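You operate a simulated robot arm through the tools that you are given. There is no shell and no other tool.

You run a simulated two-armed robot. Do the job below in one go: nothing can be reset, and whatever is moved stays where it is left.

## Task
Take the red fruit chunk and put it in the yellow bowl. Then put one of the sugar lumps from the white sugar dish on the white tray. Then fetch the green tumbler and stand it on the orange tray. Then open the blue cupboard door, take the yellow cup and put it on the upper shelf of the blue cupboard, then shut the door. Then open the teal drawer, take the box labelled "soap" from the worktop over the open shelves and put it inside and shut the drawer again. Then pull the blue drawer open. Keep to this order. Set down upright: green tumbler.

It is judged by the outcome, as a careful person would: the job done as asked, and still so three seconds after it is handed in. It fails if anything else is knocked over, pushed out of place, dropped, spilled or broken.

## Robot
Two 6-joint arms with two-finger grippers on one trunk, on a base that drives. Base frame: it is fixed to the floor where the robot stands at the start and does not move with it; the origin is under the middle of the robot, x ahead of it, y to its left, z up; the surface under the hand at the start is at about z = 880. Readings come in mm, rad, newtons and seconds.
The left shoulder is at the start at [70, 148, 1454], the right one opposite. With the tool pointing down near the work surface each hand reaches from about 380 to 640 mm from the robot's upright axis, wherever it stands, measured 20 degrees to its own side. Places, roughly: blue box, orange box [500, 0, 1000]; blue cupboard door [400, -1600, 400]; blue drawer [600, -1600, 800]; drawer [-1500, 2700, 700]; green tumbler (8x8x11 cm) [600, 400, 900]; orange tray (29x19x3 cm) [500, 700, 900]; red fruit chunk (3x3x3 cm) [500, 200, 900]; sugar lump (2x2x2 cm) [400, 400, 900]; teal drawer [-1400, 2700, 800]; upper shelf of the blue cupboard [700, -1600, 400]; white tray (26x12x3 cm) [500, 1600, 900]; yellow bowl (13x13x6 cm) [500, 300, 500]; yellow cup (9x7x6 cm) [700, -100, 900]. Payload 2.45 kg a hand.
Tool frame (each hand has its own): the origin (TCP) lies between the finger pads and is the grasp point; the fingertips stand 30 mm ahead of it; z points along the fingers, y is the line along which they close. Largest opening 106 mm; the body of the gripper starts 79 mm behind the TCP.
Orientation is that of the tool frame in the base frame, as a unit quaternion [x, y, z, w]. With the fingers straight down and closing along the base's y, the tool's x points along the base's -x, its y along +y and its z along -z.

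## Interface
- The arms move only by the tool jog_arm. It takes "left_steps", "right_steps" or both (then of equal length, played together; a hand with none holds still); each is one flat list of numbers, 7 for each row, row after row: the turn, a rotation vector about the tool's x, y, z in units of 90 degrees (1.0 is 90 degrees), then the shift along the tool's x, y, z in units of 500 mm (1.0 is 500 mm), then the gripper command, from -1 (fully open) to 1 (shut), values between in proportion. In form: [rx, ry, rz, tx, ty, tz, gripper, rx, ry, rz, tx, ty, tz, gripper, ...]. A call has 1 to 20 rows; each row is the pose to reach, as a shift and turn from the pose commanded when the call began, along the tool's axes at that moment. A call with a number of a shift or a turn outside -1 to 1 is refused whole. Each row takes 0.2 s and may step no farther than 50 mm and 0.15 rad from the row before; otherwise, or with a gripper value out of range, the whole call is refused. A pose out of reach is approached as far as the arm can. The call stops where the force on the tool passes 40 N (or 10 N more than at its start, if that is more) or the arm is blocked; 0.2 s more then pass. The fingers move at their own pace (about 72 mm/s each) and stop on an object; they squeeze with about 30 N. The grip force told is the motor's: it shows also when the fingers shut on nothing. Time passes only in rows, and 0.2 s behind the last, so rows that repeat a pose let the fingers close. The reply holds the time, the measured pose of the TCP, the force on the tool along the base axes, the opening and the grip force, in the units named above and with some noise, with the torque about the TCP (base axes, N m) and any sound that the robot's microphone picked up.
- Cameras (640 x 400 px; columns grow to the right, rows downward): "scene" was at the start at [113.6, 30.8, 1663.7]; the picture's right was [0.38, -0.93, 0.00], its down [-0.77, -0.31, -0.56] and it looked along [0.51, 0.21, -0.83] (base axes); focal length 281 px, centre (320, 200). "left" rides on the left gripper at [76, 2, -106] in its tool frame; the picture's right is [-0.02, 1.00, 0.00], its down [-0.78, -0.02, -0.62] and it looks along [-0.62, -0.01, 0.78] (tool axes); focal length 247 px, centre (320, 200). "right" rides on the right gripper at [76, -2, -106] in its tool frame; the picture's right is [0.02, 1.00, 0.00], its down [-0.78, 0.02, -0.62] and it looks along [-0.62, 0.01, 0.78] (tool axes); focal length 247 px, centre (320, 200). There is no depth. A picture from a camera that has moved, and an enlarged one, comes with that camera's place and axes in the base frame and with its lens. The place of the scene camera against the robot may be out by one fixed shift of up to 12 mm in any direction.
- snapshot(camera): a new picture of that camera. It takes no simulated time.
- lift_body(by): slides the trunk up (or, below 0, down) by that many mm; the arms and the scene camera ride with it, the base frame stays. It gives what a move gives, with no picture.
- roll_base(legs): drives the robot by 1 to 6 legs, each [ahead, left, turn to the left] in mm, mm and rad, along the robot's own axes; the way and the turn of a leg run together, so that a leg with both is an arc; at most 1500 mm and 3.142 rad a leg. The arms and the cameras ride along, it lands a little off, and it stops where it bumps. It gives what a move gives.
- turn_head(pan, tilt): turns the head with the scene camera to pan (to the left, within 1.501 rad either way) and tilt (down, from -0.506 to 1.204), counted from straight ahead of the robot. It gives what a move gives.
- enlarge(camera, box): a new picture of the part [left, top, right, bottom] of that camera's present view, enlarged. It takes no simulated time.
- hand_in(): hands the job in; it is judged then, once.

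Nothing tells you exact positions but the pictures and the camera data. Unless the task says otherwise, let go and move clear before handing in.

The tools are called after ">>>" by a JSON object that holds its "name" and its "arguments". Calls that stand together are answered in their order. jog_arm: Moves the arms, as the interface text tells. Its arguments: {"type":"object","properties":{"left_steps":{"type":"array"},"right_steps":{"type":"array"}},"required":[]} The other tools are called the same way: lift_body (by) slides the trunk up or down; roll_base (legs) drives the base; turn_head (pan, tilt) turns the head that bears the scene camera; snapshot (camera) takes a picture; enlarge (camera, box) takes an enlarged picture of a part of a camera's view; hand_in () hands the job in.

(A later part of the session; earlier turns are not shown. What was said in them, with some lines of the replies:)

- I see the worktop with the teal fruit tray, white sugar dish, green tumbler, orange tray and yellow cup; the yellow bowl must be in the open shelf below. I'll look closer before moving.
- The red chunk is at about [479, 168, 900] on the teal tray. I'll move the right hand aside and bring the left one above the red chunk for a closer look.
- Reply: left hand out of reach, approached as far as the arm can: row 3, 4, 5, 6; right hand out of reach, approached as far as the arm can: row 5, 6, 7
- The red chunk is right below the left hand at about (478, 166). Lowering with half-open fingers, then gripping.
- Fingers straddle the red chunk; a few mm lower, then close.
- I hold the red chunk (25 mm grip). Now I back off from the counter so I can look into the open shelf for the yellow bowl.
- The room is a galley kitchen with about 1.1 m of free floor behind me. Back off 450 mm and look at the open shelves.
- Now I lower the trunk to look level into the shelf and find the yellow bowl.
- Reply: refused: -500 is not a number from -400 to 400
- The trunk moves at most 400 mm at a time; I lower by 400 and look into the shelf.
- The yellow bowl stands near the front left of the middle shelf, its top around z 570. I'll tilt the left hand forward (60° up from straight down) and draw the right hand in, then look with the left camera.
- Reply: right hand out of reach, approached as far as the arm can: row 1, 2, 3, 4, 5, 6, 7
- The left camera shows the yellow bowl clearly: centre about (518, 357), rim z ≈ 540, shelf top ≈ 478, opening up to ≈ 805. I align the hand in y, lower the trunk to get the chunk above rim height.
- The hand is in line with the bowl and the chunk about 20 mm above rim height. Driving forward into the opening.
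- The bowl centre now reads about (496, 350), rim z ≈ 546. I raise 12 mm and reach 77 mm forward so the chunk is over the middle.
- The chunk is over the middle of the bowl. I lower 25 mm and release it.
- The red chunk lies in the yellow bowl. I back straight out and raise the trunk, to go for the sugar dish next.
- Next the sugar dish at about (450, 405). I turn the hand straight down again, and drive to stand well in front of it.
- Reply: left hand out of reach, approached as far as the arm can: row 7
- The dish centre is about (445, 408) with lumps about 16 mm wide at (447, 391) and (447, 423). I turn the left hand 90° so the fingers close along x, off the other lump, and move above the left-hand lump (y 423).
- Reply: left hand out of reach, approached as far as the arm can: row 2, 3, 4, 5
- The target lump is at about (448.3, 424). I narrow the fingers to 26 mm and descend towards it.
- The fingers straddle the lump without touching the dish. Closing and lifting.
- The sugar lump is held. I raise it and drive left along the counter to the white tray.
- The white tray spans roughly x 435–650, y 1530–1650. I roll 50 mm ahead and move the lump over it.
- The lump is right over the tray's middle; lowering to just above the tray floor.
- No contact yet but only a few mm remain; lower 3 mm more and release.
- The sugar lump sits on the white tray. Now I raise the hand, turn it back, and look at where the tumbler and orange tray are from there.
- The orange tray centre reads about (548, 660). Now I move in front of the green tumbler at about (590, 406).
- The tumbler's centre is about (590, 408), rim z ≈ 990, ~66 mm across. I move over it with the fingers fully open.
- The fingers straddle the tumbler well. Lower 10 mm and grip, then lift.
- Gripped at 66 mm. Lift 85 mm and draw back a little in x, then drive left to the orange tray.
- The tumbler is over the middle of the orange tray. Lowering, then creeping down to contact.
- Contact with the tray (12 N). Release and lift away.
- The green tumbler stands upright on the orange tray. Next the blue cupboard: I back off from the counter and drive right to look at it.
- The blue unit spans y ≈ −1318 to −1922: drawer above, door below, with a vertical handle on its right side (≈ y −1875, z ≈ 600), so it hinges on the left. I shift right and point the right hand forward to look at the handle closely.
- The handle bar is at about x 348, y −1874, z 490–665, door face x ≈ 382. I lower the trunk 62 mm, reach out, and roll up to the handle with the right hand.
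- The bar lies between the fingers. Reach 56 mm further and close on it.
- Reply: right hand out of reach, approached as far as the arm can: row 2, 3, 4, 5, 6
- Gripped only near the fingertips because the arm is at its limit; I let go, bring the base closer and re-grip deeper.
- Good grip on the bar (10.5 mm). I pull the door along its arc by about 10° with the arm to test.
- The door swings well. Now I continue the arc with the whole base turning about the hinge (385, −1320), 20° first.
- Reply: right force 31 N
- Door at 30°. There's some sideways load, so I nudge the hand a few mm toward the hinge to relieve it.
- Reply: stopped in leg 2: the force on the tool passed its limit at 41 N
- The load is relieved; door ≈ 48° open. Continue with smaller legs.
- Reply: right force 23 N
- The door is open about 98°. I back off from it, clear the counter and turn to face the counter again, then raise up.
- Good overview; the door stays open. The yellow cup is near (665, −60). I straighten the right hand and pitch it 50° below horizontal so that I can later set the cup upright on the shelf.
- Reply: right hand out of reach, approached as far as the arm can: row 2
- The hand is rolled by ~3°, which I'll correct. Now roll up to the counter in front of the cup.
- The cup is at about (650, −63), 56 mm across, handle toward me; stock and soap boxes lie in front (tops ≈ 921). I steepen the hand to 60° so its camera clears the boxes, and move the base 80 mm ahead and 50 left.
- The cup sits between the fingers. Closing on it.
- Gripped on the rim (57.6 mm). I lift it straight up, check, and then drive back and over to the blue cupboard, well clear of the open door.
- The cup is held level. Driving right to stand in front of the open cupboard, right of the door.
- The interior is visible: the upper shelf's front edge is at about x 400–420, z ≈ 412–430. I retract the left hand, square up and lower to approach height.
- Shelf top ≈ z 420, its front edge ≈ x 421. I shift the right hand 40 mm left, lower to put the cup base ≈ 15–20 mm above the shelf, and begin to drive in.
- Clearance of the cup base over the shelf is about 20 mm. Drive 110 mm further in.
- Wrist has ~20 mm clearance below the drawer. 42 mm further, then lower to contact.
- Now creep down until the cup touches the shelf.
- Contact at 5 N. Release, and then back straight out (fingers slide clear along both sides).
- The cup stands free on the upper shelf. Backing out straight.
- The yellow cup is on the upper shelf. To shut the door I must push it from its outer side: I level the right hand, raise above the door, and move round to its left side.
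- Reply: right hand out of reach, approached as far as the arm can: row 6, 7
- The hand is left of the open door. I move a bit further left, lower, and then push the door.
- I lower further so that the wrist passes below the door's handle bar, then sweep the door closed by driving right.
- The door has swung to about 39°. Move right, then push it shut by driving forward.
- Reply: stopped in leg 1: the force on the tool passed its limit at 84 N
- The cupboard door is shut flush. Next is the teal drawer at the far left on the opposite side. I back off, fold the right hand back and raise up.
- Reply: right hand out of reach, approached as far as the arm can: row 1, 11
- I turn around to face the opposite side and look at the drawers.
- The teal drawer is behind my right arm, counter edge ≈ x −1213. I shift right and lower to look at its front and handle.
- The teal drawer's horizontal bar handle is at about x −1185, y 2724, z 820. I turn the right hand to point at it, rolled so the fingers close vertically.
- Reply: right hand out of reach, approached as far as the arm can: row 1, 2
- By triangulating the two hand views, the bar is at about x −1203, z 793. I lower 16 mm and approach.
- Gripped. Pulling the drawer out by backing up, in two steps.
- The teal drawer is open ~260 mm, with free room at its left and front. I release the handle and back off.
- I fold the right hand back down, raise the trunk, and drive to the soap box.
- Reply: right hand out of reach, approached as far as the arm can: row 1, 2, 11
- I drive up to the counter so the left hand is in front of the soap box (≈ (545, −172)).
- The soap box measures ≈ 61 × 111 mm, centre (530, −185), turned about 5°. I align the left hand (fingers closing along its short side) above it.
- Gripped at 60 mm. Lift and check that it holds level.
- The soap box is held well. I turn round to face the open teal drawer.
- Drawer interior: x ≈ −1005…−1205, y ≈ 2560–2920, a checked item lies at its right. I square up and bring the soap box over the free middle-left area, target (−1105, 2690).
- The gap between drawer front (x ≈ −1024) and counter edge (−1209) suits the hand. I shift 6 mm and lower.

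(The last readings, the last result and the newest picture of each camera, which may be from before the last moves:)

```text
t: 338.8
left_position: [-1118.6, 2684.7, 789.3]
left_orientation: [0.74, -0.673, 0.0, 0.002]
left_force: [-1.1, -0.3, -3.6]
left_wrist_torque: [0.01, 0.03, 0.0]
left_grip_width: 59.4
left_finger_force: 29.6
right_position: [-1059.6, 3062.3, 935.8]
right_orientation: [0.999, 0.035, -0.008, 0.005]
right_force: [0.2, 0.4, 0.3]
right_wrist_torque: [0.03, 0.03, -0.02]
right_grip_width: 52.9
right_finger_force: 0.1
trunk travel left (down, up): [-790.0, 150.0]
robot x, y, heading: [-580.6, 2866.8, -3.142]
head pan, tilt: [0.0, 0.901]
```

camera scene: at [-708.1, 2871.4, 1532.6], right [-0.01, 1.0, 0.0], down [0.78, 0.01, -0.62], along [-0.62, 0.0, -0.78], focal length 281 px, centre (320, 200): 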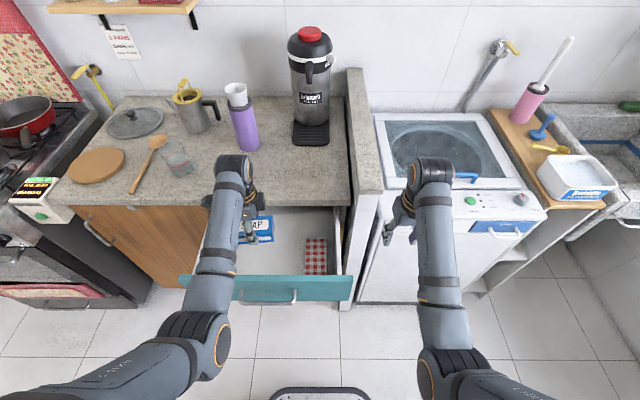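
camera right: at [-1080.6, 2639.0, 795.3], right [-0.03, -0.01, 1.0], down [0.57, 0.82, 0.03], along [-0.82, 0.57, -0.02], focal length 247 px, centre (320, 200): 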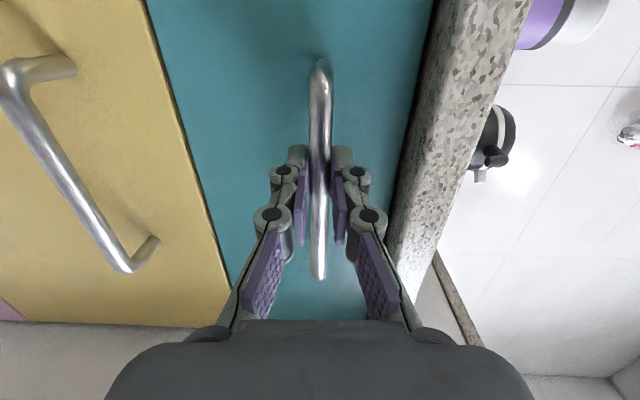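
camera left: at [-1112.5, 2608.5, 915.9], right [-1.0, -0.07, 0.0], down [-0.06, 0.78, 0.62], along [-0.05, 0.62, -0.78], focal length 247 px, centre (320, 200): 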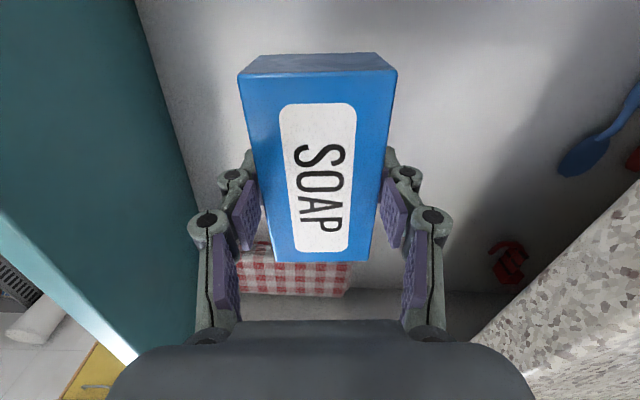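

>>> {"name": "jog_arm", "arguments": {"left_steps": [0, 0, 0, 0, 0, 0.008, 1, 0, 0, 0, 0, 0, 0.016, 1]}}

>>> {"name": "snapshot", "arguments": {"camera": "left"}}

```text
t: 339.4
left_position: [-1118.4, 2684.5, 779.8]
left_orientation: [0.739, -0.673, 0.0, 0.001]
left_force: [-0.7, 0.2, -3.1]
left_wrist_torque: [0.0, 0.01, -0.01]
left_grip_width: 59.3
left_finger_force: 29.5
right_position: [-1060.1, 3061.4, 935.5]
right_orientation: [0.999, 0.036, -0.007, 0.005]
right_force: [0.6, 0.2, 0.0]
right_wrist_torque: [0.0, -0.01, -0.04]
right_grip_width: 52.9
right_finger_force: 0.0
trunk travel left (down, up): [-790.0, 150.0]
robot x, y, heading: [-579.5, 2867.4, -3.136]
head pan, tilt: [0.0, 0.901]
```

```text
taken
camera left: at [-1112.8, 2608.8, 888.3], right [-1.0, -0.07, 0.0], down [-0.06, 0.78, 0.62], along [-0.05, 0.62, -0.78], focal length 247 px, centre (320, 200)
```

left: 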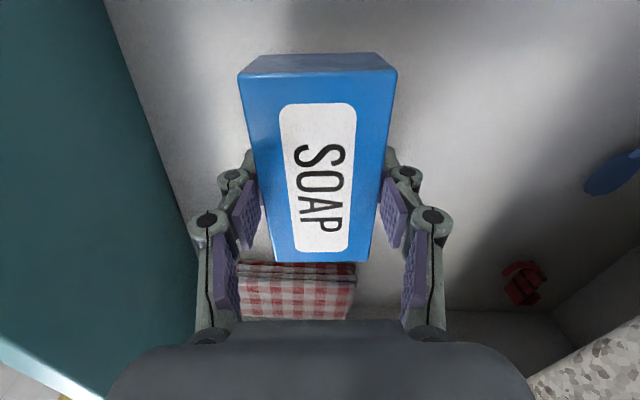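

>>> {"name": "jog_arm", "arguments": {"left_steps": [0, 0, 0, 0, 0, 0.006, 1, 0, 0, 0, 0, 0, 0.012, 1]}}

>>> {"name": "jog_arm", "arguments": {"left_steps": [0, 0, 0, 0, 0, 0.005, 1, 0, 0, 0, 0, 0, 0.01, 1]}}

```text
t: 340.0
left_position: [-1117.8, 2683.4, 776.2]
left_orientation: [0.739, -0.674, 0.001, 0.0]
left_force: [0.5, -0.3, -3.1]
left_wrist_torque: [0.01, 0.01, -0.03]
left_grip_width: 59.4
left_finger_force: 30.3
right_position: [-1060.2, 3062.1, 934.8]
right_orientation: [0.999, 0.037, -0.009, 0.004]
right_force: [-0.7, -0.5, 0.1]
right_wrist_torque: [-0.02, -0.01, 0.02]
right_grip_width: 52.9
right_finger_force: 0.0
trunk travel left (down, up): [-790.0, 150.0]
robot x, y, heading: [-579.3, 2866.7, -3.139]
head pan, tilt: [0.0, 0.901]
```

```text
t: 340.6
left_position: [-1119.2, 2686.1, 769.3]
left_orientation: [0.74, -0.673, 0.0, 0.001]
left_force: [0.2, 0.5, -2.8]
left_wrist_torque: [-0.01, -0.01, 0.04]
left_grip_width: 59.7
left_finger_force: 29.7
right_position: [-1058.9, 3062.7, 935.9]
right_orientation: [0.999, 0.036, -0.009, 0.006]
right_force: [-0.1, 0.4, 0.1]
right_wrist_torque: [0.02, 0.0, 0.01]
right_grip_width: 52.9
right_finger_force: 0.1
trunk travel left (down, up): [-790.0, 150.0]
robot x, y, heading: [-582.8, 2866.1, -3.132]
head pan, tilt: [0.0, 0.901]
```

>>> {"name": "jog_arm", "arguments": {"left_steps": [0, 0, 0, 0, 0, 0.005, 1, 0, 0, 0, 0, 0, 0.01, 1]}}

>>> {"name": "jog_arm", "arguments": {"left_steps": [0, 0, 0, 0, 0, 0.005, 1, 0, 0, 0, 0, 0, 0.01, 1]}}

```text
t: 341.2
left_position: [-1117.0, 2685.6, 764.3]
left_orientation: [0.74, -0.673, 0.001, 0.001]
left_force: [-0.5, 0.1, -4.2]
left_wrist_torque: [-0.02, 0.02, 0.01]
left_grip_width: 59.3
left_finger_force: 30.5
right_position: [-1060.5, 3062.1, 934.7]
right_orientation: [0.999, 0.036, -0.009, 0.006]
right_force: [0.6, -0.5, -0.2]
right_wrist_torque: [0.03, -0.01, -0.05]
right_grip_width: 53.0
right_finger_force: 0.0
trunk travel left (down, up): [-790.0, 150.0]
robot x, y, heading: [-576.6, 2866.3, -3.134]
head pan, tilt: [0.0, 0.901]
```

```text
t: 341.8
left_position: [-1117.1, 2683.8, 760.2]
left_orientation: [0.739, -0.673, 0.0, 0.001]
left_force: [-0.6, -0.1, -3.0]
left_wrist_torque: [0.01, -0.01, 0.0]
left_grip_width: 59.5
left_finger_force: 30.0
right_position: [-1060.3, 3061.7, 935.4]
right_orientation: [0.999, 0.036, -0.008, 0.005]
right_force: [-0.3, 0.3, 0.0]
right_wrist_torque: [0.0, 0.01, -0.02]
right_grip_width: 52.7
right_finger_force: 0.1
trunk travel left (down, up): [-790.0, 150.0]
robot x, y, heading: [-578.4, 2865.7, -3.141]
head pan, tilt: [0.0, 0.901]
```

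>>> {"name": "snapshot", "arguments": {"camera": "left"}}

>>> {"name": "enlarge", "arguments": {"camera": "scene", "box": [170, 190, 370, 315]}}

```text
taken
camera left: at [-1112.2, 2608.8, 867.2], right [-1.0, -0.07, 0.0], down [-0.06, 0.78, 0.62], along [-0.05, 0.62, -0.78], focal length 247 px, centre (320, 200)
```

left: 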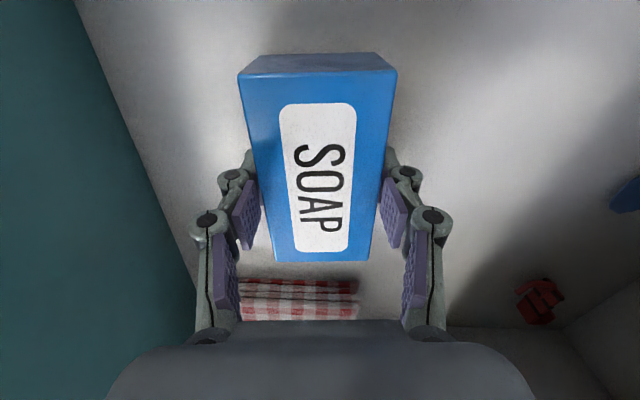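

```text
3.20 times, centred on (270, 252) of scene
camera zoom: at [-708.2, 2871.4, 1532.6], right [-0.01, 1.0, 0.0], down [0.78, 0.01, -0.62], along [-0.62, 0.0, -0.78], focal length 898 px, centre (480, 32)
```

zoom: 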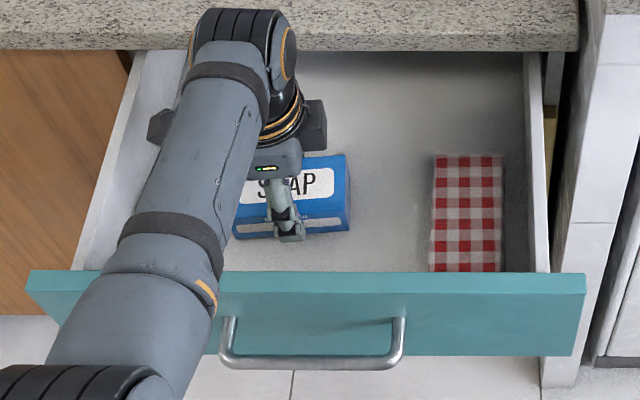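

>>> {"name": "jog_arm", "arguments": {"left_steps": [0, 0, 0, 0, 0, 0.005, 1, 0, 0, 0, 0, 0, 0.01, 1]}}

>>> {"name": "jog_arm", "arguments": {"left_steps": [0, 0, 0, 0, 0, 0.005, 1, 0, 0, 0, 0, 0, 0.01, 1]}}

```text
t: 342.4
left_position: [-1117.1, 2684.8, 758.8]
left_orientation: [0.739, -0.673, -0.002, 0.004]
left_force: [0.4, -0.9, 19.5]
left_wrist_torque: [0.01, -0.03, -0.04]
left_grip_width: 59.6
left_finger_force: 30.3
right_position: [-1058.3, 3062.0, 936.0]
right_orientation: [0.999, 0.035, -0.01, 0.007]
right_force: [0.3, -0.3, -0.6]
right_wrist_torque: [0.01, 0.02, 0.01]
right_grip_width: 52.8
right_finger_force: 0.2
trunk travel left (down, up): [-790.0, 150.0]
robot x, y, heading: [-584.6, 2870.3, -3.138]
head pan, tilt: [0.0, 0.901]
```

```text
t: 343.0
left_position: [-1116.6, 2686.1, 752.5]
left_orientation: [0.74, -0.673, -0.001, 0.003]
left_force: [-0.4, 1.0, 21.8]
left_wrist_torque: [0.04, 0.02, -0.03]
left_grip_width: 59.5
left_finger_force: 30.1
right_position: [-1057.9, 3063.6, 935.8]
right_orientation: [0.999, 0.035, -0.009, 0.007]
right_force: [0.1, -0.5, -0.8]
right_wrist_torque: [0.01, 0.01, 0.02]
right_grip_width: 53.0
right_finger_force: 0.0
trunk travel left (down, up): [-790.0, 150.0]
robot x, y, heading: [-583.0, 2868.0, -3.138]
head pan, tilt: [0.0, 0.901]
```

The box is on the drawer floor. Release and lift out.

>>> {"name": "jog_arm", "arguments": {"left_steps": [0, 0, 0, 0, 0, -0.006, 0.5, 0, 0, 0, 0, 0, -0.006, -0.2, 0, 0, 0, 0, 0, -0.006, -0.45, 0, 0, 0, 0, 0, -0.006, -0.45, 0, 0, 0, 0, 0, -0.05, -0.45, 0, 0, 0, 0, 0, -0.13, -0.45, 0, 0, 0, 0, 0, -0.21, -0.45, 0, 0, 0, 0, 0, -0.29, -0.45]}}

>>> {"name": "snapshot", "arguments": {"camera": "left"}}

```text
t: 344.8
left_position: [-1117.5, 2684.7, 894.3]
left_orientation: [0.74, -0.673, 0.0, 0.001]
left_force: [0.5, -0.4, 0.5]
left_wrist_torque: [-0.02, 0.03, 0.02]
left_grip_width: 76.9
left_finger_force: 0.0
right_position: [-1060.2, 3062.2, 934.6]
right_orientation: [0.999, 0.036, -0.008, 0.006]
right_force: [-0.2, -0.3, -0.4]
right_wrist_torque: [-0.01, 0.02, -0.02]
right_grip_width: 53.0
right_finger_force: 0.1
trunk travel left (down, up): [-790.0, 150.0]
robot x, y, heading: [-576.5, 2866.4, -3.132]
head pan, tilt: [0.0, 0.901]
```

```text
taken
camera left: at [-1112.5, 2608.5, 1002.2], right [-1.0, -0.07, 0.0], down [-0.06, 0.78, 0.62], along [-0.05, 0.62, -0.78], focal length 247 px, centre (320, 200)
```

left: 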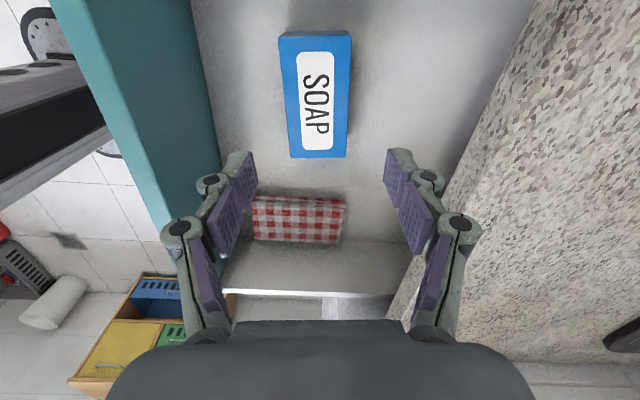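

The soap box lies in the drawer. I raise, back away, and set the right hand horizontal (fingers vertical-closing) to push the drawer shut.

>>> {"name": "lift_body", "arguments": {"by": 150}}

>>> {"name": "roll_base", "arguments": {"legs": [[-260, 0, 0]]}}

>>> {"name": "jog_arm", "arguments": {"left_steps": [0, 0, -0.0857, 0, 0, 0, -0.45, 0, 0, -0.1714, 0, 0, 0, -0.45, 0, 0, -0.2571, 0, 0, 0, -0.45, 0, 0, -0.3429, 0, 0, 0, -0.45, 0, 0, -0.4286, 0, 0, 0, -0.45, 0, 0, -0.5143, 0, 0, 0, -0.45, 0, 0, -0.6, 0, 0, 0, -0.45, 0, 0, -0.6857, 0, 0, 0, -0.45, 0, 0, -0.7714, 0, 0, 0, -0.45, 0, 0, -0.8571, 0, 0, 0, -0.45, 0, 0, -0.945, 0, 0, 0, -0.45], "right_steps": [0, -0.0909, 0, -0.0145, 0, 0.0036, 0, 0, -0.1818, 0, -0.0291, 0, 0.0073, 0, 0, -0.2727, 0, -0.0436, 0, 0.0109, 0, 0, -0.3636, 0, -0.0582, 0, 0.0145, 0, 0, -0.4545, 0, -0.0727, 0, 0.0182, 0.3, 0, -0.5455, 0, -0.0873, 0, 0.0218, 0.6, 0, -0.6364, 0, -0.1018, 0, 0.0255, 1, 0, -0.7273, 0, -0.1164, 0, 0.0291, 1, 0, -0.8182, 0, -0.1309, 0, 0.0327, 1, 0, -0.9091, 0, -0.1455, 0, 0.0364, 1, 0, -1.0, 0, -0.16, 0, 0.04, 1]}}

>>> {"name": "snapshot", "arguments": {"camera": "scene"}}

```text
t: 346.6
left_position: [-1117.7, 2684.9, 1044.9]
left_orientation: [0.74, -0.673, 0.0, 0.001]
left_force: [-0.4, -1.0, 0.9]
left_wrist_torque: [0.01, 0.0, 0.02]
left_grip_width: 76.8
left_finger_force: 0.0
right_position: [-1059.9, 3062.0, 1086.1]
right_orientation: [0.999, 0.036, -0.008, 0.005]
right_force: [-0.4, -0.1, -0.1]
right_wrist_torque: [0.02, 0.02, 0.0]
right_grip_width: 53.0
right_finger_force: 0.2
trunk travel left (down, up): [-940.0, 0.0]
robot x, y, heading: [-582.6, 2872.1, -3.129]
head pan, tilt: [0.0, 0.901]
```

```text
t: 348.5
left_position: [-850.6, 2686.7, 1044.2]
left_orientation: [0.74, -0.673, 0.0, 0.0]
left_force: [-0.6, -0.5, 0.1]
left_wrist_torque: [0.0, 0.0, 0.02]
left_grip_width: 76.7
left_finger_force: 0.1
right_position: [-793.4, 3064.4, 1085.4]
right_orientation: [0.999, 0.035, -0.008, 0.006]
right_force: [-0.5, -0.2, 0.3]
right_wrist_torque: [0.01, 0.0, 0.03]
right_grip_width: 52.9
right_finger_force: 0.1
trunk travel left (down, up): [-940.0, 0.0]
robot x, y, heading: [-315.4, 2868.2, -3.137]
head pan, tilt: [0.0, 0.901]
```

```text
t: 350.9
left_position: [-849.5, 2685.6, 1045.0]
left_orientation: [1.0, 0.005, -0.001, 0.001]
left_force: [-0.5, -0.3, -0.6]
left_wrist_torque: [-0.02, -0.02, 0.0]
left_grip_width: 77.0
left_finger_force: 0.1
right_position: [-862.6, 3041.4, 1059.3]
right_orientation: [0.748, 0.05, -0.659, 0.054]
right_force: [-0.9, -0.3, 1.1]
right_wrist_torque: [0.0, -0.01, 0.01]
right_grip_width: 0.0
right_finger_force: 28.5
right hand out of reach, approached as far as the arm can: row 11
trunk travel left (down, up): [-940.0, 0.0]
robot x, y, heading: [-310.5, 2870.4, -3.132]
head pan, tilt: [0.0, 0.901]
```

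```text
taken
camera scene: at [-438.6, 2873.1, 1682.6], right [-0.01, 1.0, 0.0], down [0.78, 0.01, -0.62], along [-0.62, 0.0, -0.78], focal length 281 px, centre (320, 200)
```

scene: 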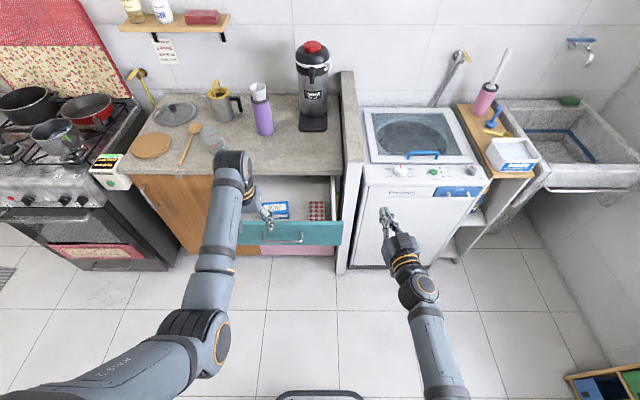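

The right hand points at the drawers. I retract the left hand, lower the trunk, and line the right hand up left of the handle bar.

>>> {"name": "jog_arm", "arguments": {"left_steps": [0, 0, 0, 0.05, 0, 0, 0, 0, 0, 0, 0.1, 0, 0, 0, 0, 0, 0, 0.15, 0, 0, 0, 0, 0, 0, 0.2, 0, 0, 0, 0, 0, 0, 0.25, 0, 0, 0]}}

>>> {"name": "roll_base", "arguments": {"legs": [[0, 435, -0.008]]}}

>>> {"name": "lift_body", "arguments": {"by": -300}}

>>> {"name": "snapshot", "arguments": {"camera": "scene"}}

>>> {"name": "snapshot", "arguments": {"camera": "right"}}

```text
t: 352.1
left_position: [-725.2, 2687.5, 1044.9]
left_orientation: [1.0, 0.004, -0.002, 0.001]
left_force: [-0.2, -1.2, 0.6]
left_wrist_torque: [-0.01, 0.01, 0.02]
left_grip_width: 52.9
left_finger_force: 0.2
right_position: [-862.3, 3041.8, 1062.6]
right_orientation: [0.747, 0.046, -0.661, 0.056]
right_force: [-0.4, 0.3, 0.4]
right_wrist_torque: [-0.02, -0.02, 0.04]
right_grip_width: 0.0
right_finger_force: 28.6
trunk travel left (down, up): [-940.0, 0.0]
robot x, y, heading: [-310.5, 2871.4, -3.13]
head pan, tilt: [0.0, 0.901]
```

```text
t: 354.8
left_position: [-727.2, 2250.9, 1045.1]
left_orientation: [1.0, -0.001, -0.001, 0.003]
left_force: [-0.2, 0.7, 0.3]
left_wrist_torque: [0.0, 0.01, -0.02]
left_grip_width: 52.8
left_finger_force: 0.0
right_position: [-860.9, 2608.5, 1061.5]
right_orientation: [0.747, 0.044, -0.661, 0.055]
right_force: [-0.9, -0.1, 0.3]
right_wrist_torque: [0.0, -0.01, 0.01]
right_grip_width: 0.1
right_finger_force: 29.1
trunk travel left (down, up): [-940.0, 0.0]
robot x, y, heading: [-310.2, 2431.6, 3.138]
head pan, tilt: [0.0, 0.901]
```

```text
t: 357.8
left_position: [-725.5, 2248.9, 744.4]
left_orientation: [1.0, -0.001, 0.0, 0.0]
left_force: [-0.2, 0.5, -0.2]
left_wrist_torque: [0.01, -0.02, 0.0]
left_grip_width: 53.2
left_finger_force: 0.1
right_position: [-861.4, 2606.4, 762.6]
right_orientation: [0.747, 0.044, -0.661, 0.054]
right_force: [-0.4, 0.0, -0.9]
right_wrist_torque: [-0.01, 0.0, 0.02]
right_grip_width: 0.3
right_finger_force: 28.4
trunk travel left (down, up): [-640.0, 300.0]
robot x, y, heading: [-312.0, 2429.2, 3.141]
head pan, tilt: [0.0, 0.901]
```

```text
taken
camera scene: at [-437.6, 2433.3, 1382.7], right [0.0, 1.0, 0.0], down [0.78, 0.0, -0.62], along [-0.62, 0.0, -0.78], focal length 281 px, centre (320, 200)
```

scene: 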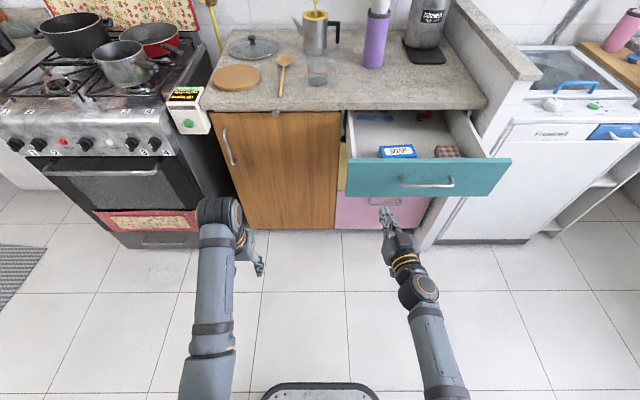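

```text
taken
camera right: at [-746.9, 2621.4, 699.2], right [0.14, -0.99, 0.0], down [0.52, 0.07, 0.85], along [-0.85, -0.12, 0.52], focal length 247 px, centre (320, 200)
```

right: 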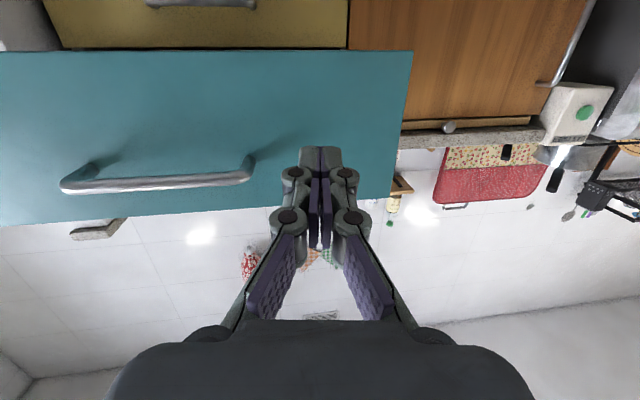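

>>> {"name": "roll_base", "arguments": {"legs": [[200, 0, 0]]}}

>>> {"name": "snapshot", "arguments": {"camera": "scene"}}

>>> {"name": "roll_base", "arguments": {"legs": [[110, 0, 0]]}}

>>> {"name": "roll_base", "arguments": {"legs": [[60, 0, 0]]}}

>>> {"name": "snapshot", "arguments": {"camera": "scene"}}

```text
t: 359.4
left_position: [-924.5, 2251.2, 744.1]
left_orientation: [1.0, -0.002, 0.0, 0.001]
left_force: [-0.7, 0.0, 0.7]
left_wrist_torque: [-0.02, -0.02, -0.01]
left_grip_width: 53.0
left_finger_force: 0.0
right_position: [-1059.6, 2607.1, 760.7]
right_orientation: [0.748, 0.043, -0.661, 0.053]
right_force: [0.2, -0.5, 0.0]
right_wrist_torque: [0.01, -0.02, -0.02]
right_grip_width: 0.0
right_finger_force: 28.4
trunk travel left (down, up): [-640.0, 300.0]
robot x, y, heading: [-509.7, 2431.7, 3.131]
head pan, tilt: [0.0, 0.901]
```

```text
taken
camera scene: at [-636.2, 2434.3, 1382.6], right [0.0, 1.0, 0.0], down [0.78, 0.0, -0.62], along [-0.62, 0.0, -0.78], focal length 281 px, centre (320, 200)
```

scene: 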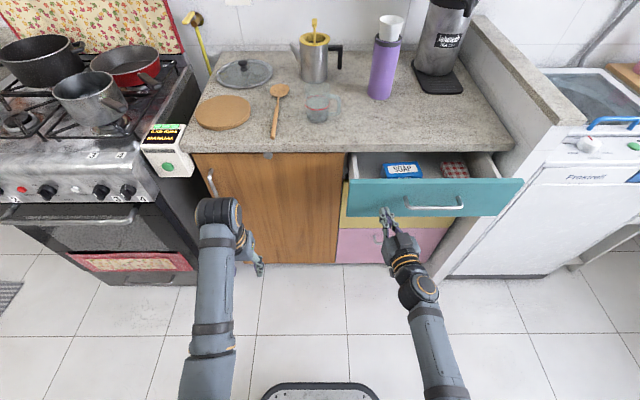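

```text
t: 360.6
left_position: [-1036.4, 2252.3, 743.5]
left_orientation: [1.0, -0.002, 0.0, 0.001]
left_force: [0.5, -0.1, -1.0]
left_wrist_torque: [-0.01, -0.03, 0.0]
left_grip_width: 52.9
left_finger_force: 0.1
right_position: [-1168.8, 2609.8, 760.5]
right_orientation: [0.748, 0.042, -0.66, 0.053]
right_force: [-0.3, -1.0, 0.0]
right_wrist_torque: [-0.02, 0.01, 0.01]
right_grip_width: 0.1
right_finger_force: 28.6
trunk travel left (down, up): [-640.0, 300.0]
robot x, y, heading: [-617.6, 2431.0, 3.134]
head pan, tilt: [0.0, 0.901]
```

```text
t: 361.5
left_position: [-1081.4, 2253.5, 743.6]
left_orientation: [1.0, -0.003, -0.001, 0.002]
left_force: [-0.6, -0.6, 0.4]
left_wrist_torque: [0.0, 0.0, -0.02]
left_grip_width: 53.0
left_finger_force: 0.2
right_position: [-1210.1, 2609.7, 762.1]
right_orientation: [0.747, 0.043, -0.661, 0.054]
right_force: [11.0, 0.6, 5.1]
right_wrist_torque: [-0.02, 0.24, -0.03]
right_grip_width: 0.0
right_finger_force: 29.6
trunk travel left (down, up): [-640.0, 300.0]
robot x, y, heading: [-667.8, 2430.3, 3.13]
head pan, tilt: [0.0, 0.901]
stopped in leg 1: the force on the tool passed its limit at 172 N (the readings are from after the stop); the commanded pose is now the measured one
```

```text
taken
camera scene: at [-790.2, 2435.6, 1382.9], right [0.01, 1.0, 0.0], down [0.78, -0.01, -0.62], along [-0.62, 0.01, -0.78], focal length 281 px, centre (320, 200)
```

scene: 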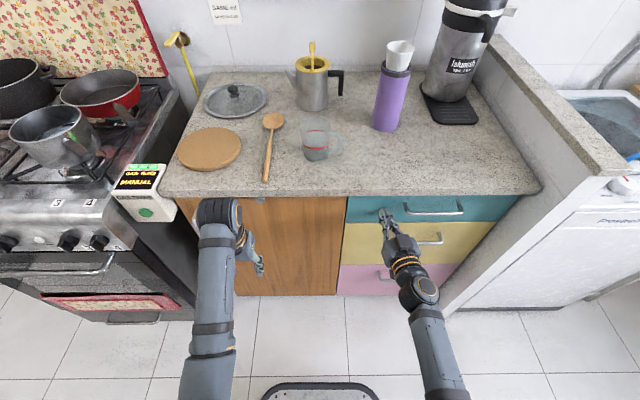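

The teal drawer is shut with the soap inside. Last: the blue drawer. I back off, straighten the right hand, turn around and drive to the blue unit.

>>> {"name": "roll_base", "arguments": {"legs": [[-250, 0, 0]]}}

>>> {"name": "jog_arm", "arguments": {"right_steps": [0.0235, -0.02, 0, 0, 0, 0.025, 1, 0.047, -0.04, 0, 0, 0, 0.05, 1, 0.0705, -0.06, 0, 0, 0, 0.075, 0.5, 0.094, -0.079, 0, 0, 0, 0.1, 0]}}

>>> {"name": "jog_arm", "arguments": {"right_steps": [0, 0, 0.0909, 0, 0, 0, 0, 0, 0, 0.1818, 0, 0, 0, 0, 0, 0, 0.2727, 0, 0, 0, 0, 0, 0, 0.3636, 0, 0, 0, 0, 0, 0, 0.4545, 0, 0, 0, 0, 0, 0, 0.5455, 0, 0, 0, 0, 0, 0, 0.6364, 0, 0, 0, 0, 0, 0, 0.7273, 0, 0, 0, 0, 0, 0, 0.8182, 0, 0, 0, 0, 0, 0, 0.9091, 0, 0, 0, 0, 0, 0, 1.0, 0, 0, 0, 0]}}

>>> {"name": "roll_base", "arguments": {"legs": [[0, 0, -3.13], [0, -1290, 0], [0, -1290, 0], [0, -1290, 0]]}}

>>> {"name": "turn_head", "arguments": {"pan": -0.1, "tilt": 0.6}}

>>> {"name": "snapshot", "arguments": {"camera": "scene"}}

>>> {"name": "snapshot", "arguments": {"camera": "right"}}

```text
t: 363.4
left_position: [-834.3, 2252.3, 743.5]
left_orientation: [1.0, -0.005, -0.001, 0.001]
left_force: [-0.3, 0.7, -0.4]
left_wrist_torque: [0.0, 0.03, 0.03]
left_grip_width: 53.1
left_finger_force: 0.1
right_position: [-961.7, 2609.3, 761.9]
right_orientation: [0.747, 0.042, -0.661, 0.053]
right_force: [0.3, 0.4, 0.5]
right_wrist_torque: [-0.01, -0.02, -0.04]
right_grip_width: 0.1
right_finger_force: 28.1
trunk travel left (down, up): [-640.0, 300.0]
robot x, y, heading: [-420.2, 2428.0, 3.128]
head pan, tilt: [0.0, 0.901]
```

```text
t: 364.4
left_position: [-834.5, 2250.5, 744.3]
left_orientation: [1.0, -0.004, 0.0, 0.001]
left_force: [0.7, -0.7, 0.3]
left_wrist_torque: [0.01, -0.02, 0.03]
left_grip_width: 53.0
left_finger_force: 0.0
right_position: [-1001.4, 2587.8, 778.7]
right_orientation: [0.711, 0.002, -0.703, 0.013]
right_force: [-0.1, 0.2, -0.5]
right_wrist_torque: [-0.01, 0.03, -0.01]
right_grip_width: 53.2
right_finger_force: 0.1
right hand out of reach, approached as far as the arm can: row 1, 3, 4
trunk travel left (down, up): [-640.0, 300.0]
robot x, y, heading: [-415.7, 2429.0, 3.133]
head pan, tilt: [0.0, 0.901]
```

```text
t: 366.8
left_position: [-834.5, 2252.4, 743.8]
left_orientation: [1.0, -0.005, 0.0, 0.001]
left_force: [-0.1, -0.5, -0.5]
left_wrist_torque: [0.01, 0.01, 0.0]
left_grip_width: 53.1
left_finger_force: 0.0
right_position: [-994.3, 2585.1, 789.8]
right_orientation: [-0.498, 0.506, 0.492, -0.503]
right_force: [0.5, 0.4, 0.5]
right_wrist_torque: [-0.01, -0.01, 0.0]
right_grip_width: 53.0
right_finger_force: 0.0
right hand out of reach, approached as far as the arm can: row 1, 2, 3, 4, 5, 6, 7, 8, 9, 10, 11
trunk travel left (down, up): [-640.0, 300.0]
robot x, y, heading: [-419.5, 2429.3, 3.133]
head pan, tilt: [0.0, 0.901]
```

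```text
t: 393.0
left_position: [-158.4, -1311.7, 743.2]
left_orientation: [0.017, 1.0, 0.001, 0.0]
left_force: [0.2, 0.1, -0.1]
left_wrist_torque: [0.0, 0.0, 0.0]
left_grip_width: 53.0
left_finger_force: 0.1
right_position: [-6.6, -1648.6, 790.1]
right_orientation: [0.51, 0.493, 0.497, 0.5]
right_force: [0.7, 0.5, 0.1]
right_wrist_torque: [0.0, -0.01, 0.03]
right_grip_width: 53.1
right_finger_force: 0.0
trunk travel left (down, up): [-640.0, 300.0]
robot x, y, heading: [-577.4, -1479.1, -0.038]
head pan, tilt: [0.0, 0.901]
```

```text
t: 393.8
left_position: [-158.5, -1312.2, 742.5]
left_orientation: [0.016, 1.0, 0.0, 0.002]
left_force: [1.2, 0.0, -0.1]
left_wrist_torque: [0.03, -0.04, -0.02]
left_grip_width: 53.0
left_finger_force: 0.1
right_position: [-7.1, -1648.5, 791.1]
right_orientation: [0.509, 0.493, 0.498, 0.5]
right_force: [0.2, 0.0, 0.4]
right_wrist_torque: [-0.01, 0.01, -0.02]
right_grip_width: 53.0
right_finger_force: 0.0
trunk travel left (down, up): [-640.0, 300.0]
robot x, y, heading: [-584.0, -1481.9, -0.032]
head pan, tilt: [-0.099, 0.6]
```

```text
taken
camera scene: at [-446.0, -1487.6, 1407.4], right [-0.13, -0.99, 0.0], down [-0.56, 0.08, -0.82], along [0.82, -0.11, -0.57], focal length 281 px, centre (320, 200)
```

scene: 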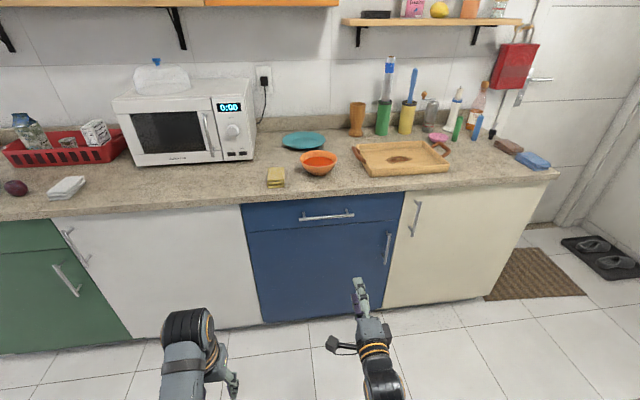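

```text
taken
camera right: at [-111.3, -1571.2, 790.4], right [0.01, 0.01, 1.0], down [-0.64, -0.77, 0.01], along [0.77, -0.64, 0.0], focal length 247 px, centre (320, 200)
```

right: 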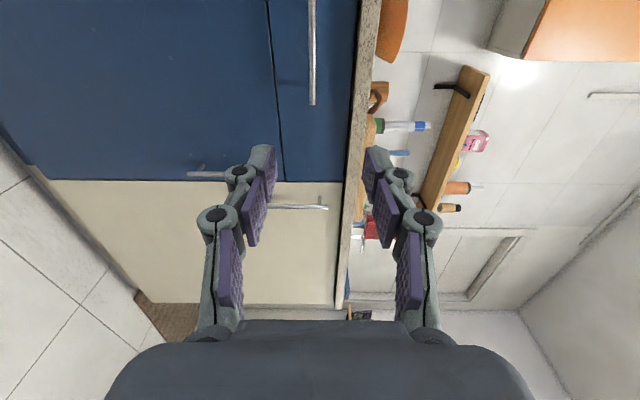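

>>> {"name": "enlarge", "arguments": {"camera": "scene", "box": [0, 90, 160, 190]}}

>>> {"name": "enlarge", "arguments": {"camera": "scene", "box": [230, 170, 430, 295]}}

```text
4.00 times, centred on (80, 140) of scene
camera zoom: at [-446.0, -1487.6, 1407.4], right [-0.13, -0.99, 0.0], down [-0.56, 0.08, -0.82], along [0.82, -0.11, -0.57], focal length 1123 px, centre (1280, 440)
```

zoom: 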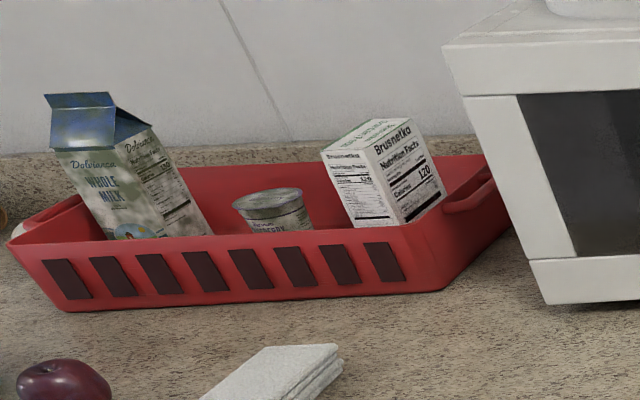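

```text
3.20 times, centred on (330, 232) of scene
camera zoom: at [-446.0, -1487.6, 1407.4], right [-0.13, -0.99, 0.0], down [-0.56, 0.08, -0.82], along [0.82, -0.11, -0.57], focal length 898 px, centre (288, 96)
```

zoom: 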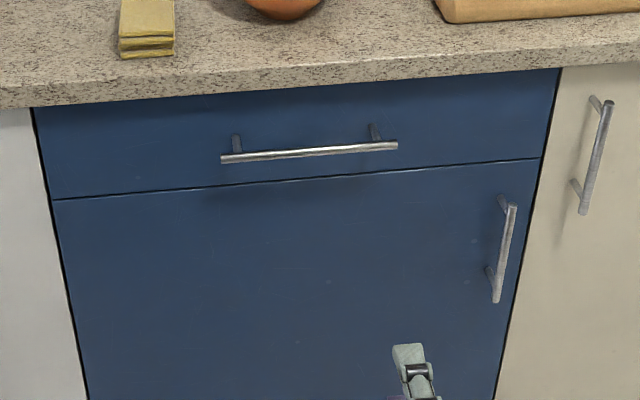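

The milk etc. are untouched. The blue drawer's bar handle is centred near (348, −1618, 777). I square up, lower 14 mm and approach.

>>> {"name": "roll_base", "arguments": {"legs": [[0, 0, 0.033]]}}

>>> {"name": "lift_body", "arguments": {"by": -14}}

>>> {"name": "roll_base", "arguments": {"legs": [[250, 0, 0]]}}

>>> {"name": "snapshot", "arguments": {"camera": "right"}}

>>> {"name": "snapshot", "arguments": {"camera": "scene"}}

```text
t: 394.6
left_position: [-164.5, -1297.9, 743.0]
left_orientation: [-0.001, 1.0, 0.001, 0.001]
left_force: [0.7, 0.0, -0.1]
left_wrist_torque: [0.01, 0.0, 0.0]
left_grip_width: 52.7
left_finger_force: 0.0
right_position: [-2.0, -1629.7, 790.9]
right_orientation: [0.501, 0.502, 0.505, 0.492]
right_force: [0.2, 0.5, 0.1]
right_wrist_torque: [0.0, 0.02, -0.03]
right_grip_width: 53.1
right_finger_force: 0.1
trunk travel left (down, up): [-640.0, 300.0]
robot x, y, heading: [-580.9, -1480.9, 0.001]
head pan, tilt: [-0.099, 0.6]
```

```text
t: 395.2
left_position: [-164.9, -1298.8, 730.4]
left_orientation: [-0.001, 1.0, 0.0, 0.001]
left_force: [0.5, 0.1, -0.1]
left_wrist_torque: [0.01, 0.0, -0.01]
left_grip_width: 53.0
left_finger_force: 0.1
right_position: [-2.2, -1629.4, 774.8]
right_orientation: [0.502, 0.501, 0.505, 0.492]
right_force: [-1.0, 0.4, 0.0]
right_wrist_torque: [0.03, 0.0, 0.01]
right_grip_width: 53.2
right_finger_force: 0.1
trunk travel left (down, up): [-626.0, 314.0]
robot x, y, heading: [-582.8, -1478.7, -0.004]
head pan, tilt: [-0.099, 0.6]
```

```text
t: 397.0
left_position: [79.5, -1297.4, 730.4]
left_orientation: [-0.002, 1.0, 0.001, 0.001]
left_force: [-0.3, 0.0, 0.3]
left_wrist_torque: [0.04, 0.03, -0.01]
left_grip_width: 53.1
left_finger_force: 0.0
right_position: [242.3, -1628.2, 775.7]
right_orientation: [0.501, 0.503, 0.506, 0.491]
right_force: [1.0, 0.1, -0.8]
right_wrist_torque: [0.01, -0.01, 0.03]
right_grip_width: 52.9
right_finger_force: 0.0
trunk travel left (down, up): [-626.0, 314.0]
robot x, y, heading: [-337.6, -1481.8, 0.0]
head pan, tilt: [-0.099, 0.6]
```

```text
taken
camera right: at [135.6, -1554.3, 776.0], right [0.01, 0.01, 1.0], down [-0.61, -0.79, 0.01], along [0.79, -0.61, 0.0], focal length 247 px, centre (320, 200)
```

right: 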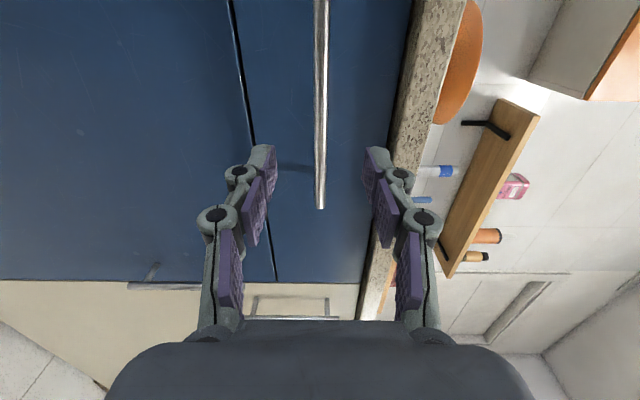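

```text
taken
camera scene: at [-201.2, -1482.8, 1393.4], right [-0.1, -1.0, 0.0], down [-0.56, 0.06, -0.82], along [0.82, -0.08, -0.57], focal length 281 px, centre (320, 200)
```

scene: 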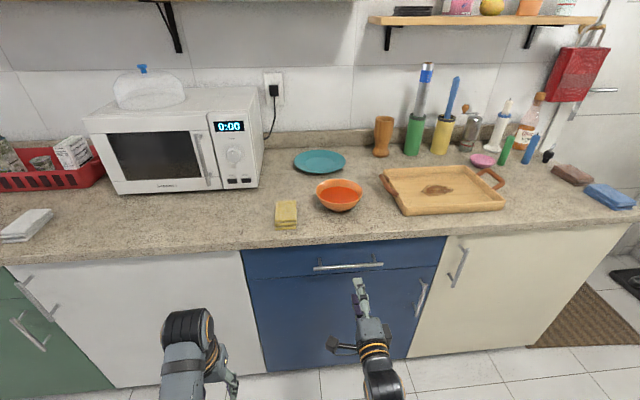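

>>> {"name": "roll_base", "arguments": {"legs": [[60, 0, 0]]}}

>>> {"name": "snapshot", "arguments": {"camera": "right"}}

```text
t: 397.9
left_position: [138.2, -1296.3, 729.9]
left_orientation: [-0.002, 1.0, 0.001, 0.0]
left_force: [0.1, -1.3, -0.4]
left_wrist_torque: [-0.04, 0.07, 0.0]
left_grip_width: 53.0
left_finger_force: 0.1
right_position: [304.2, -1627.8, 775.3]
right_orientation: [0.501, 0.503, 0.506, 0.49]
right_force: [0.3, -0.3, -0.2]
right_wrist_torque: [-0.04, -0.01, -0.02]
right_grip_width: 52.7
right_finger_force: 0.1
trunk travel left (down, up): [-626.0, 314.0]
robot x, y, heading: [-280.9, -1477.4, 0.007]
head pan, tilt: [-0.099, 0.6]
```

```text
taken
camera right: at [197.2, -1553.7, 775.6], right [0.01, 0.01, 1.0], down [-0.61, -0.79, 0.01], along [0.79, -0.61, 0.0], focal length 247 px, centre (320, 200)
```

right: 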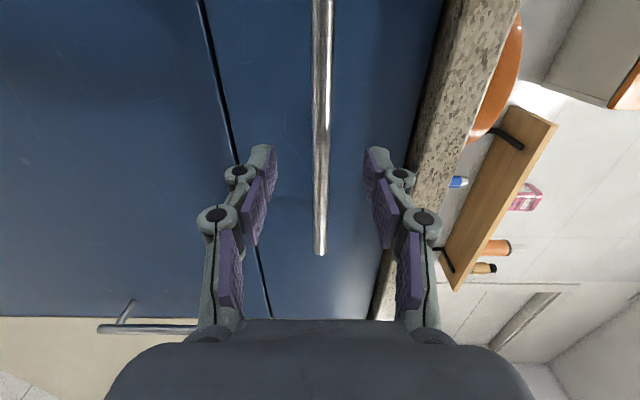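

>>> {"name": "roll_base", "arguments": {"legs": [[33, 0, 0]]}}

>>> {"name": "jog_arm", "arguments": {"right_steps": [0, 0, 0, 0, 0, 0, 0.4, 0, 0, 0, 0, 0, 0, 1, 0, 0, 0, 0, 0, 0, 1]}}

>>> {"name": "snapshot", "arguments": {"camera": "right"}}

```text
t: 398.8
left_position: [171.6, -1295.6, 729.0]
left_orientation: [-0.003, 1.0, 0.001, 0.0]
left_force: [-0.2, 0.8, -0.4]
left_wrist_torque: [-0.02, 0.02, 0.01]
left_grip_width: 53.1
left_finger_force: 0.1
right_position: [337.3, -1628.4, 776.2]
right_orientation: [0.501, 0.502, 0.506, 0.49]
right_force: [0.4, -0.4, 0.5]
right_wrist_torque: [0.03, 0.02, 0.01]
right_grip_width: 53.0
right_finger_force: 0.0
trunk travel left (down, up): [-626.0, 314.0]
robot x, y, heading: [-242.7, -1479.7, -0.002]
head pan, tilt: [-0.099, 0.6]
```

```text
t: 399.6
left_position: [172.6, -1295.9, 730.3]
left_orientation: [-0.002, 1.0, 0.001, 0.0]
left_force: [-0.5, -0.3, -0.3]
left_wrist_torque: [-0.04, 0.0, 0.01]
left_grip_width: 53.2
left_finger_force: 0.0
right_position: [335.2, -1627.7, 776.4]
right_orientation: [0.501, 0.503, 0.506, 0.491]
right_force: [-3.2, -0.4, -0.3]
right_wrist_torque: [-0.87, 0.04, -0.02]
right_grip_width: 10.7
right_finger_force: 37.7
trunk travel left (down, up): [-626.0, 314.0]
robot x, y, heading: [-241.1, -1481.1, 0.001]
head pan, tilt: [-0.099, 0.6]
```

```text
taken
camera right: at [228.5, -1553.8, 775.9], right [0.01, 0.01, 1.0], down [-0.61, -0.79, 0.01], along [0.79, -0.61, 0.0], focal length 247 px, centre (320, 200)
```

right: 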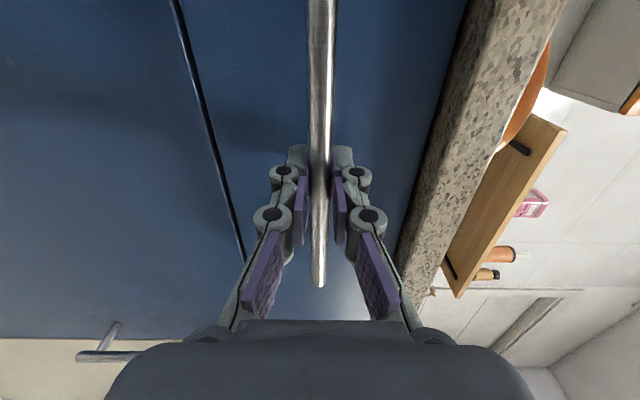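

The bar is gripped. Pulling the blue drawer open by backing up.

>>> {"name": "roll_base", "arguments": {"legs": [[-130, 0, 0]]}}

>>> {"name": "roll_base", "arguments": {"legs": [[-140, 0, 0]]}}

>>> {"name": "snapshot", "arguments": {"camera": "scene"}}

```text
t: 400.9
left_position: [43.8, -1295.5, 729.6]
left_orientation: [-0.003, 1.0, 0.001, 0.001]
left_force: [-0.4, -0.3, 1.0]
left_wrist_torque: [0.03, 0.01, -0.02]
left_grip_width: 52.9
left_finger_force: 0.0
right_position: [209.6, -1628.2, 775.7]
right_orientation: [0.501, 0.503, 0.506, 0.49]
right_force: [0.9, -4.7, -1.9]
right_wrist_torque: [-0.87, -0.05, -0.39]
right_grip_width: 10.3
right_finger_force: 37.5
trunk travel left (down, up): [-626.0, 314.0]
robot x, y, heading: [-370.1, -1479.0, -0.006]
head pan, tilt: [-0.099, 0.6]
```

```text
t: 402.2
left_position: [-95.9, -1297.4, 730.2]
left_orientation: [-0.002, 1.0, 0.001, 0.001]
left_force: [0.3, -0.1, 0.6]
left_wrist_torque: [0.02, -0.02, 0.01]
left_grip_width: 52.7
left_finger_force: 0.1
right_position: [69.5, -1627.5, 776.4]
right_orientation: [0.501, 0.503, 0.505, 0.49]
right_force: [0.8, -0.4, -2.5]
right_wrist_torque: [-0.82, -0.05, -0.36]
right_grip_width: 10.5
right_finger_force: 37.9
trunk travel left (down, up): [-626.0, 314.0]
robot x, y, heading: [-510.1, -1478.9, 0.002]
head pan, tilt: [-0.099, 0.6]
```

```text
taken
camera scene: at [-374.8, -1483.1, 1393.5], right [-0.1, -1.0, 0.0], down [-0.56, 0.05, -0.83], along [0.82, -0.08, -0.56], focal length 281 px, centre (320, 200)
```

scene: 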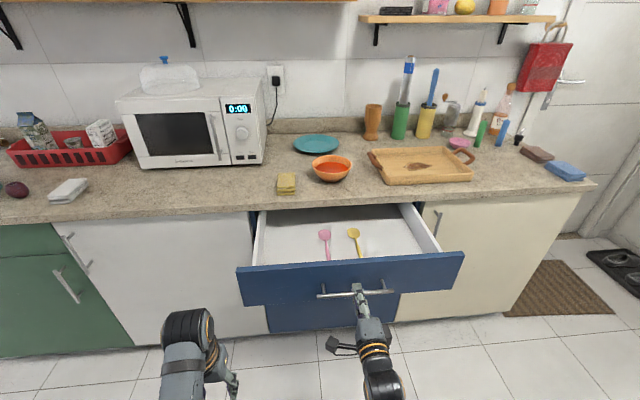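

The blue drawer is about 265 mm out; I pull a little more, then release and back away.

>>> {"name": "roll_base", "arguments": {"legs": [[-50, 0, 0]]}}

>>> {"name": "jog_arm", "arguments": {"right_steps": [0, 0, 0, 0, 0, 0, 0.4, 0, 0, 0, 0, 0, 0, 0, 0, 0, 0, 0, 0, 0, 0]}}

>>> {"name": "roll_base", "arguments": {"legs": [[-140, 0, 0]]}}

>>> {"name": "snapshot", "arguments": {"camera": "scene"}}

```text
t: 403.1
left_position: [-144.9, -1297.2, 730.3]
left_orientation: [-0.003, 1.0, 0.001, 0.001]
left_force: [-0.1, -0.2, -0.1]
left_wrist_torque: [-0.01, -0.02, 0.0]
left_grip_width: 53.2
left_finger_force: 0.0
right_position: [19.6, -1627.6, 775.4]
right_orientation: [0.502, 0.502, 0.506, 0.49]
right_force: [-0.3, 1.6, -1.6]
right_wrist_torque: [-0.9, -0.07, -0.62]
right_grip_width: 10.7
right_finger_force: 37.5
trunk travel left (down, up): [-626.0, 314.0]
robot x, y, heading: [-562.5, -1476.2, 0.006]
head pan, tilt: [-0.099, 0.6]
```

```text
t: 403.9
left_position: [-143.7, -1297.8, 729.8]
left_orientation: [-0.003, 1.0, 0.001, 0.001]
left_force: [0.6, -0.1, 1.3]
left_wrist_torque: [-0.03, 0.0, -0.02]
left_grip_width: 52.9
left_finger_force: 0.1
right_position: [20.2, -1628.5, 775.1]
right_orientation: [0.502, 0.503, 0.505, 0.49]
right_force: [0.6, -0.1, -1.2]
right_wrist_torque: [-0.03, -0.02, -0.02]
right_grip_width: 53.3
right_finger_force: 0.0
trunk travel left (down, up): [-626.0, 314.0]
robot x, y, heading: [-561.7, -1477.7, 0.002]
head pan, tilt: [-0.099, 0.6]
```

```text
t: 405.2
left_position: [-284.6, -1296.1, 729.9]
left_orientation: [-0.002, 1.0, 0.001, 0.003]
left_force: [-0.6, 0.2, -1.8]
left_wrist_torque: [0.0, -0.01, -0.01]
left_grip_width: 53.1
left_finger_force: 0.1
right_position: [-121.3, -1628.9, 776.5]
right_orientation: [0.501, 0.502, 0.506, 0.49]
right_force: [0.0, 0.3, -0.1]
right_wrist_torque: [0.03, 0.04, -0.02]
right_grip_width: 52.8
right_finger_force: 0.1
trunk travel left (down, up): [-626.0, 314.0]
robot x, y, heading: [-699.3, -1480.3, -0.0]
head pan, tilt: [-0.099, 0.6]
```

```text
taken
camera scene: at [-565.4, -1483.7, 1393.5], right [-0.1, -1.0, 0.0], down [-0.56, 0.05, -0.83], along [0.82, -0.08, -0.56], focal length 281 px, centre (320, 200)
```

scene: 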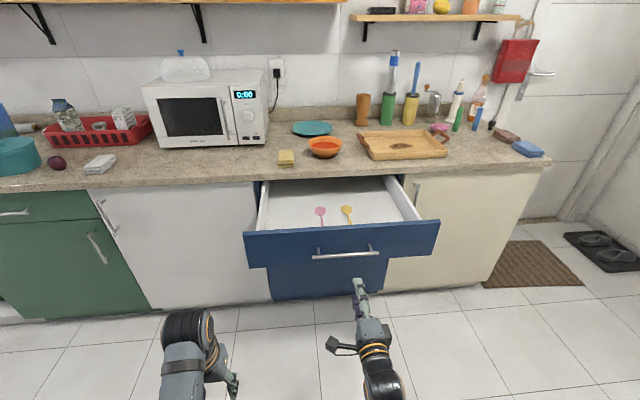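

Everything asked for is done, in the order given:

- **Red fruit chunk:** in the yellow bowl.
- **Sugar lump:** on the white tray.
- **Green tumbler:** standing upright on the orange tray.
- **Yellow cup:** on the upper shelf of the blue cupboard, with the door shut.
- **Soap box:** in the teal drawer, which is shut again.
- **Blue drawer:** pulled open.

The hands are clear, so I'm handing in.

>>> {"name": "hand_in", "arguments": {}}

```text
The job is handed in.
```

I finished all six steps in the order you gave and handed the job in. I have not seen a verdict.

- **Red fruit chunk:** it is in the yellow bowl on the open shelf.
- **Sugar lump:** one lump from the white dish is on the white tray.
- **Green tumbler:** it stands upright on the orange tray.
- **Yellow cup:** it is on the upper shelf of the blue cupboard, near the front edge. I pushed the door shut until it met resistance, and it looked flush. I did not check the cup again after that.
- **Soap box:** it lies flat in the teal drawer, which I pushed fully shut.
- **Blue drawer:** it is pulled out about 315 mm and released, with both hands clear.

I saw nothing else knocked over or out of place in the pictures I took. I did not go back for a last look at the bowl, the trays or the tumbler before handing in.
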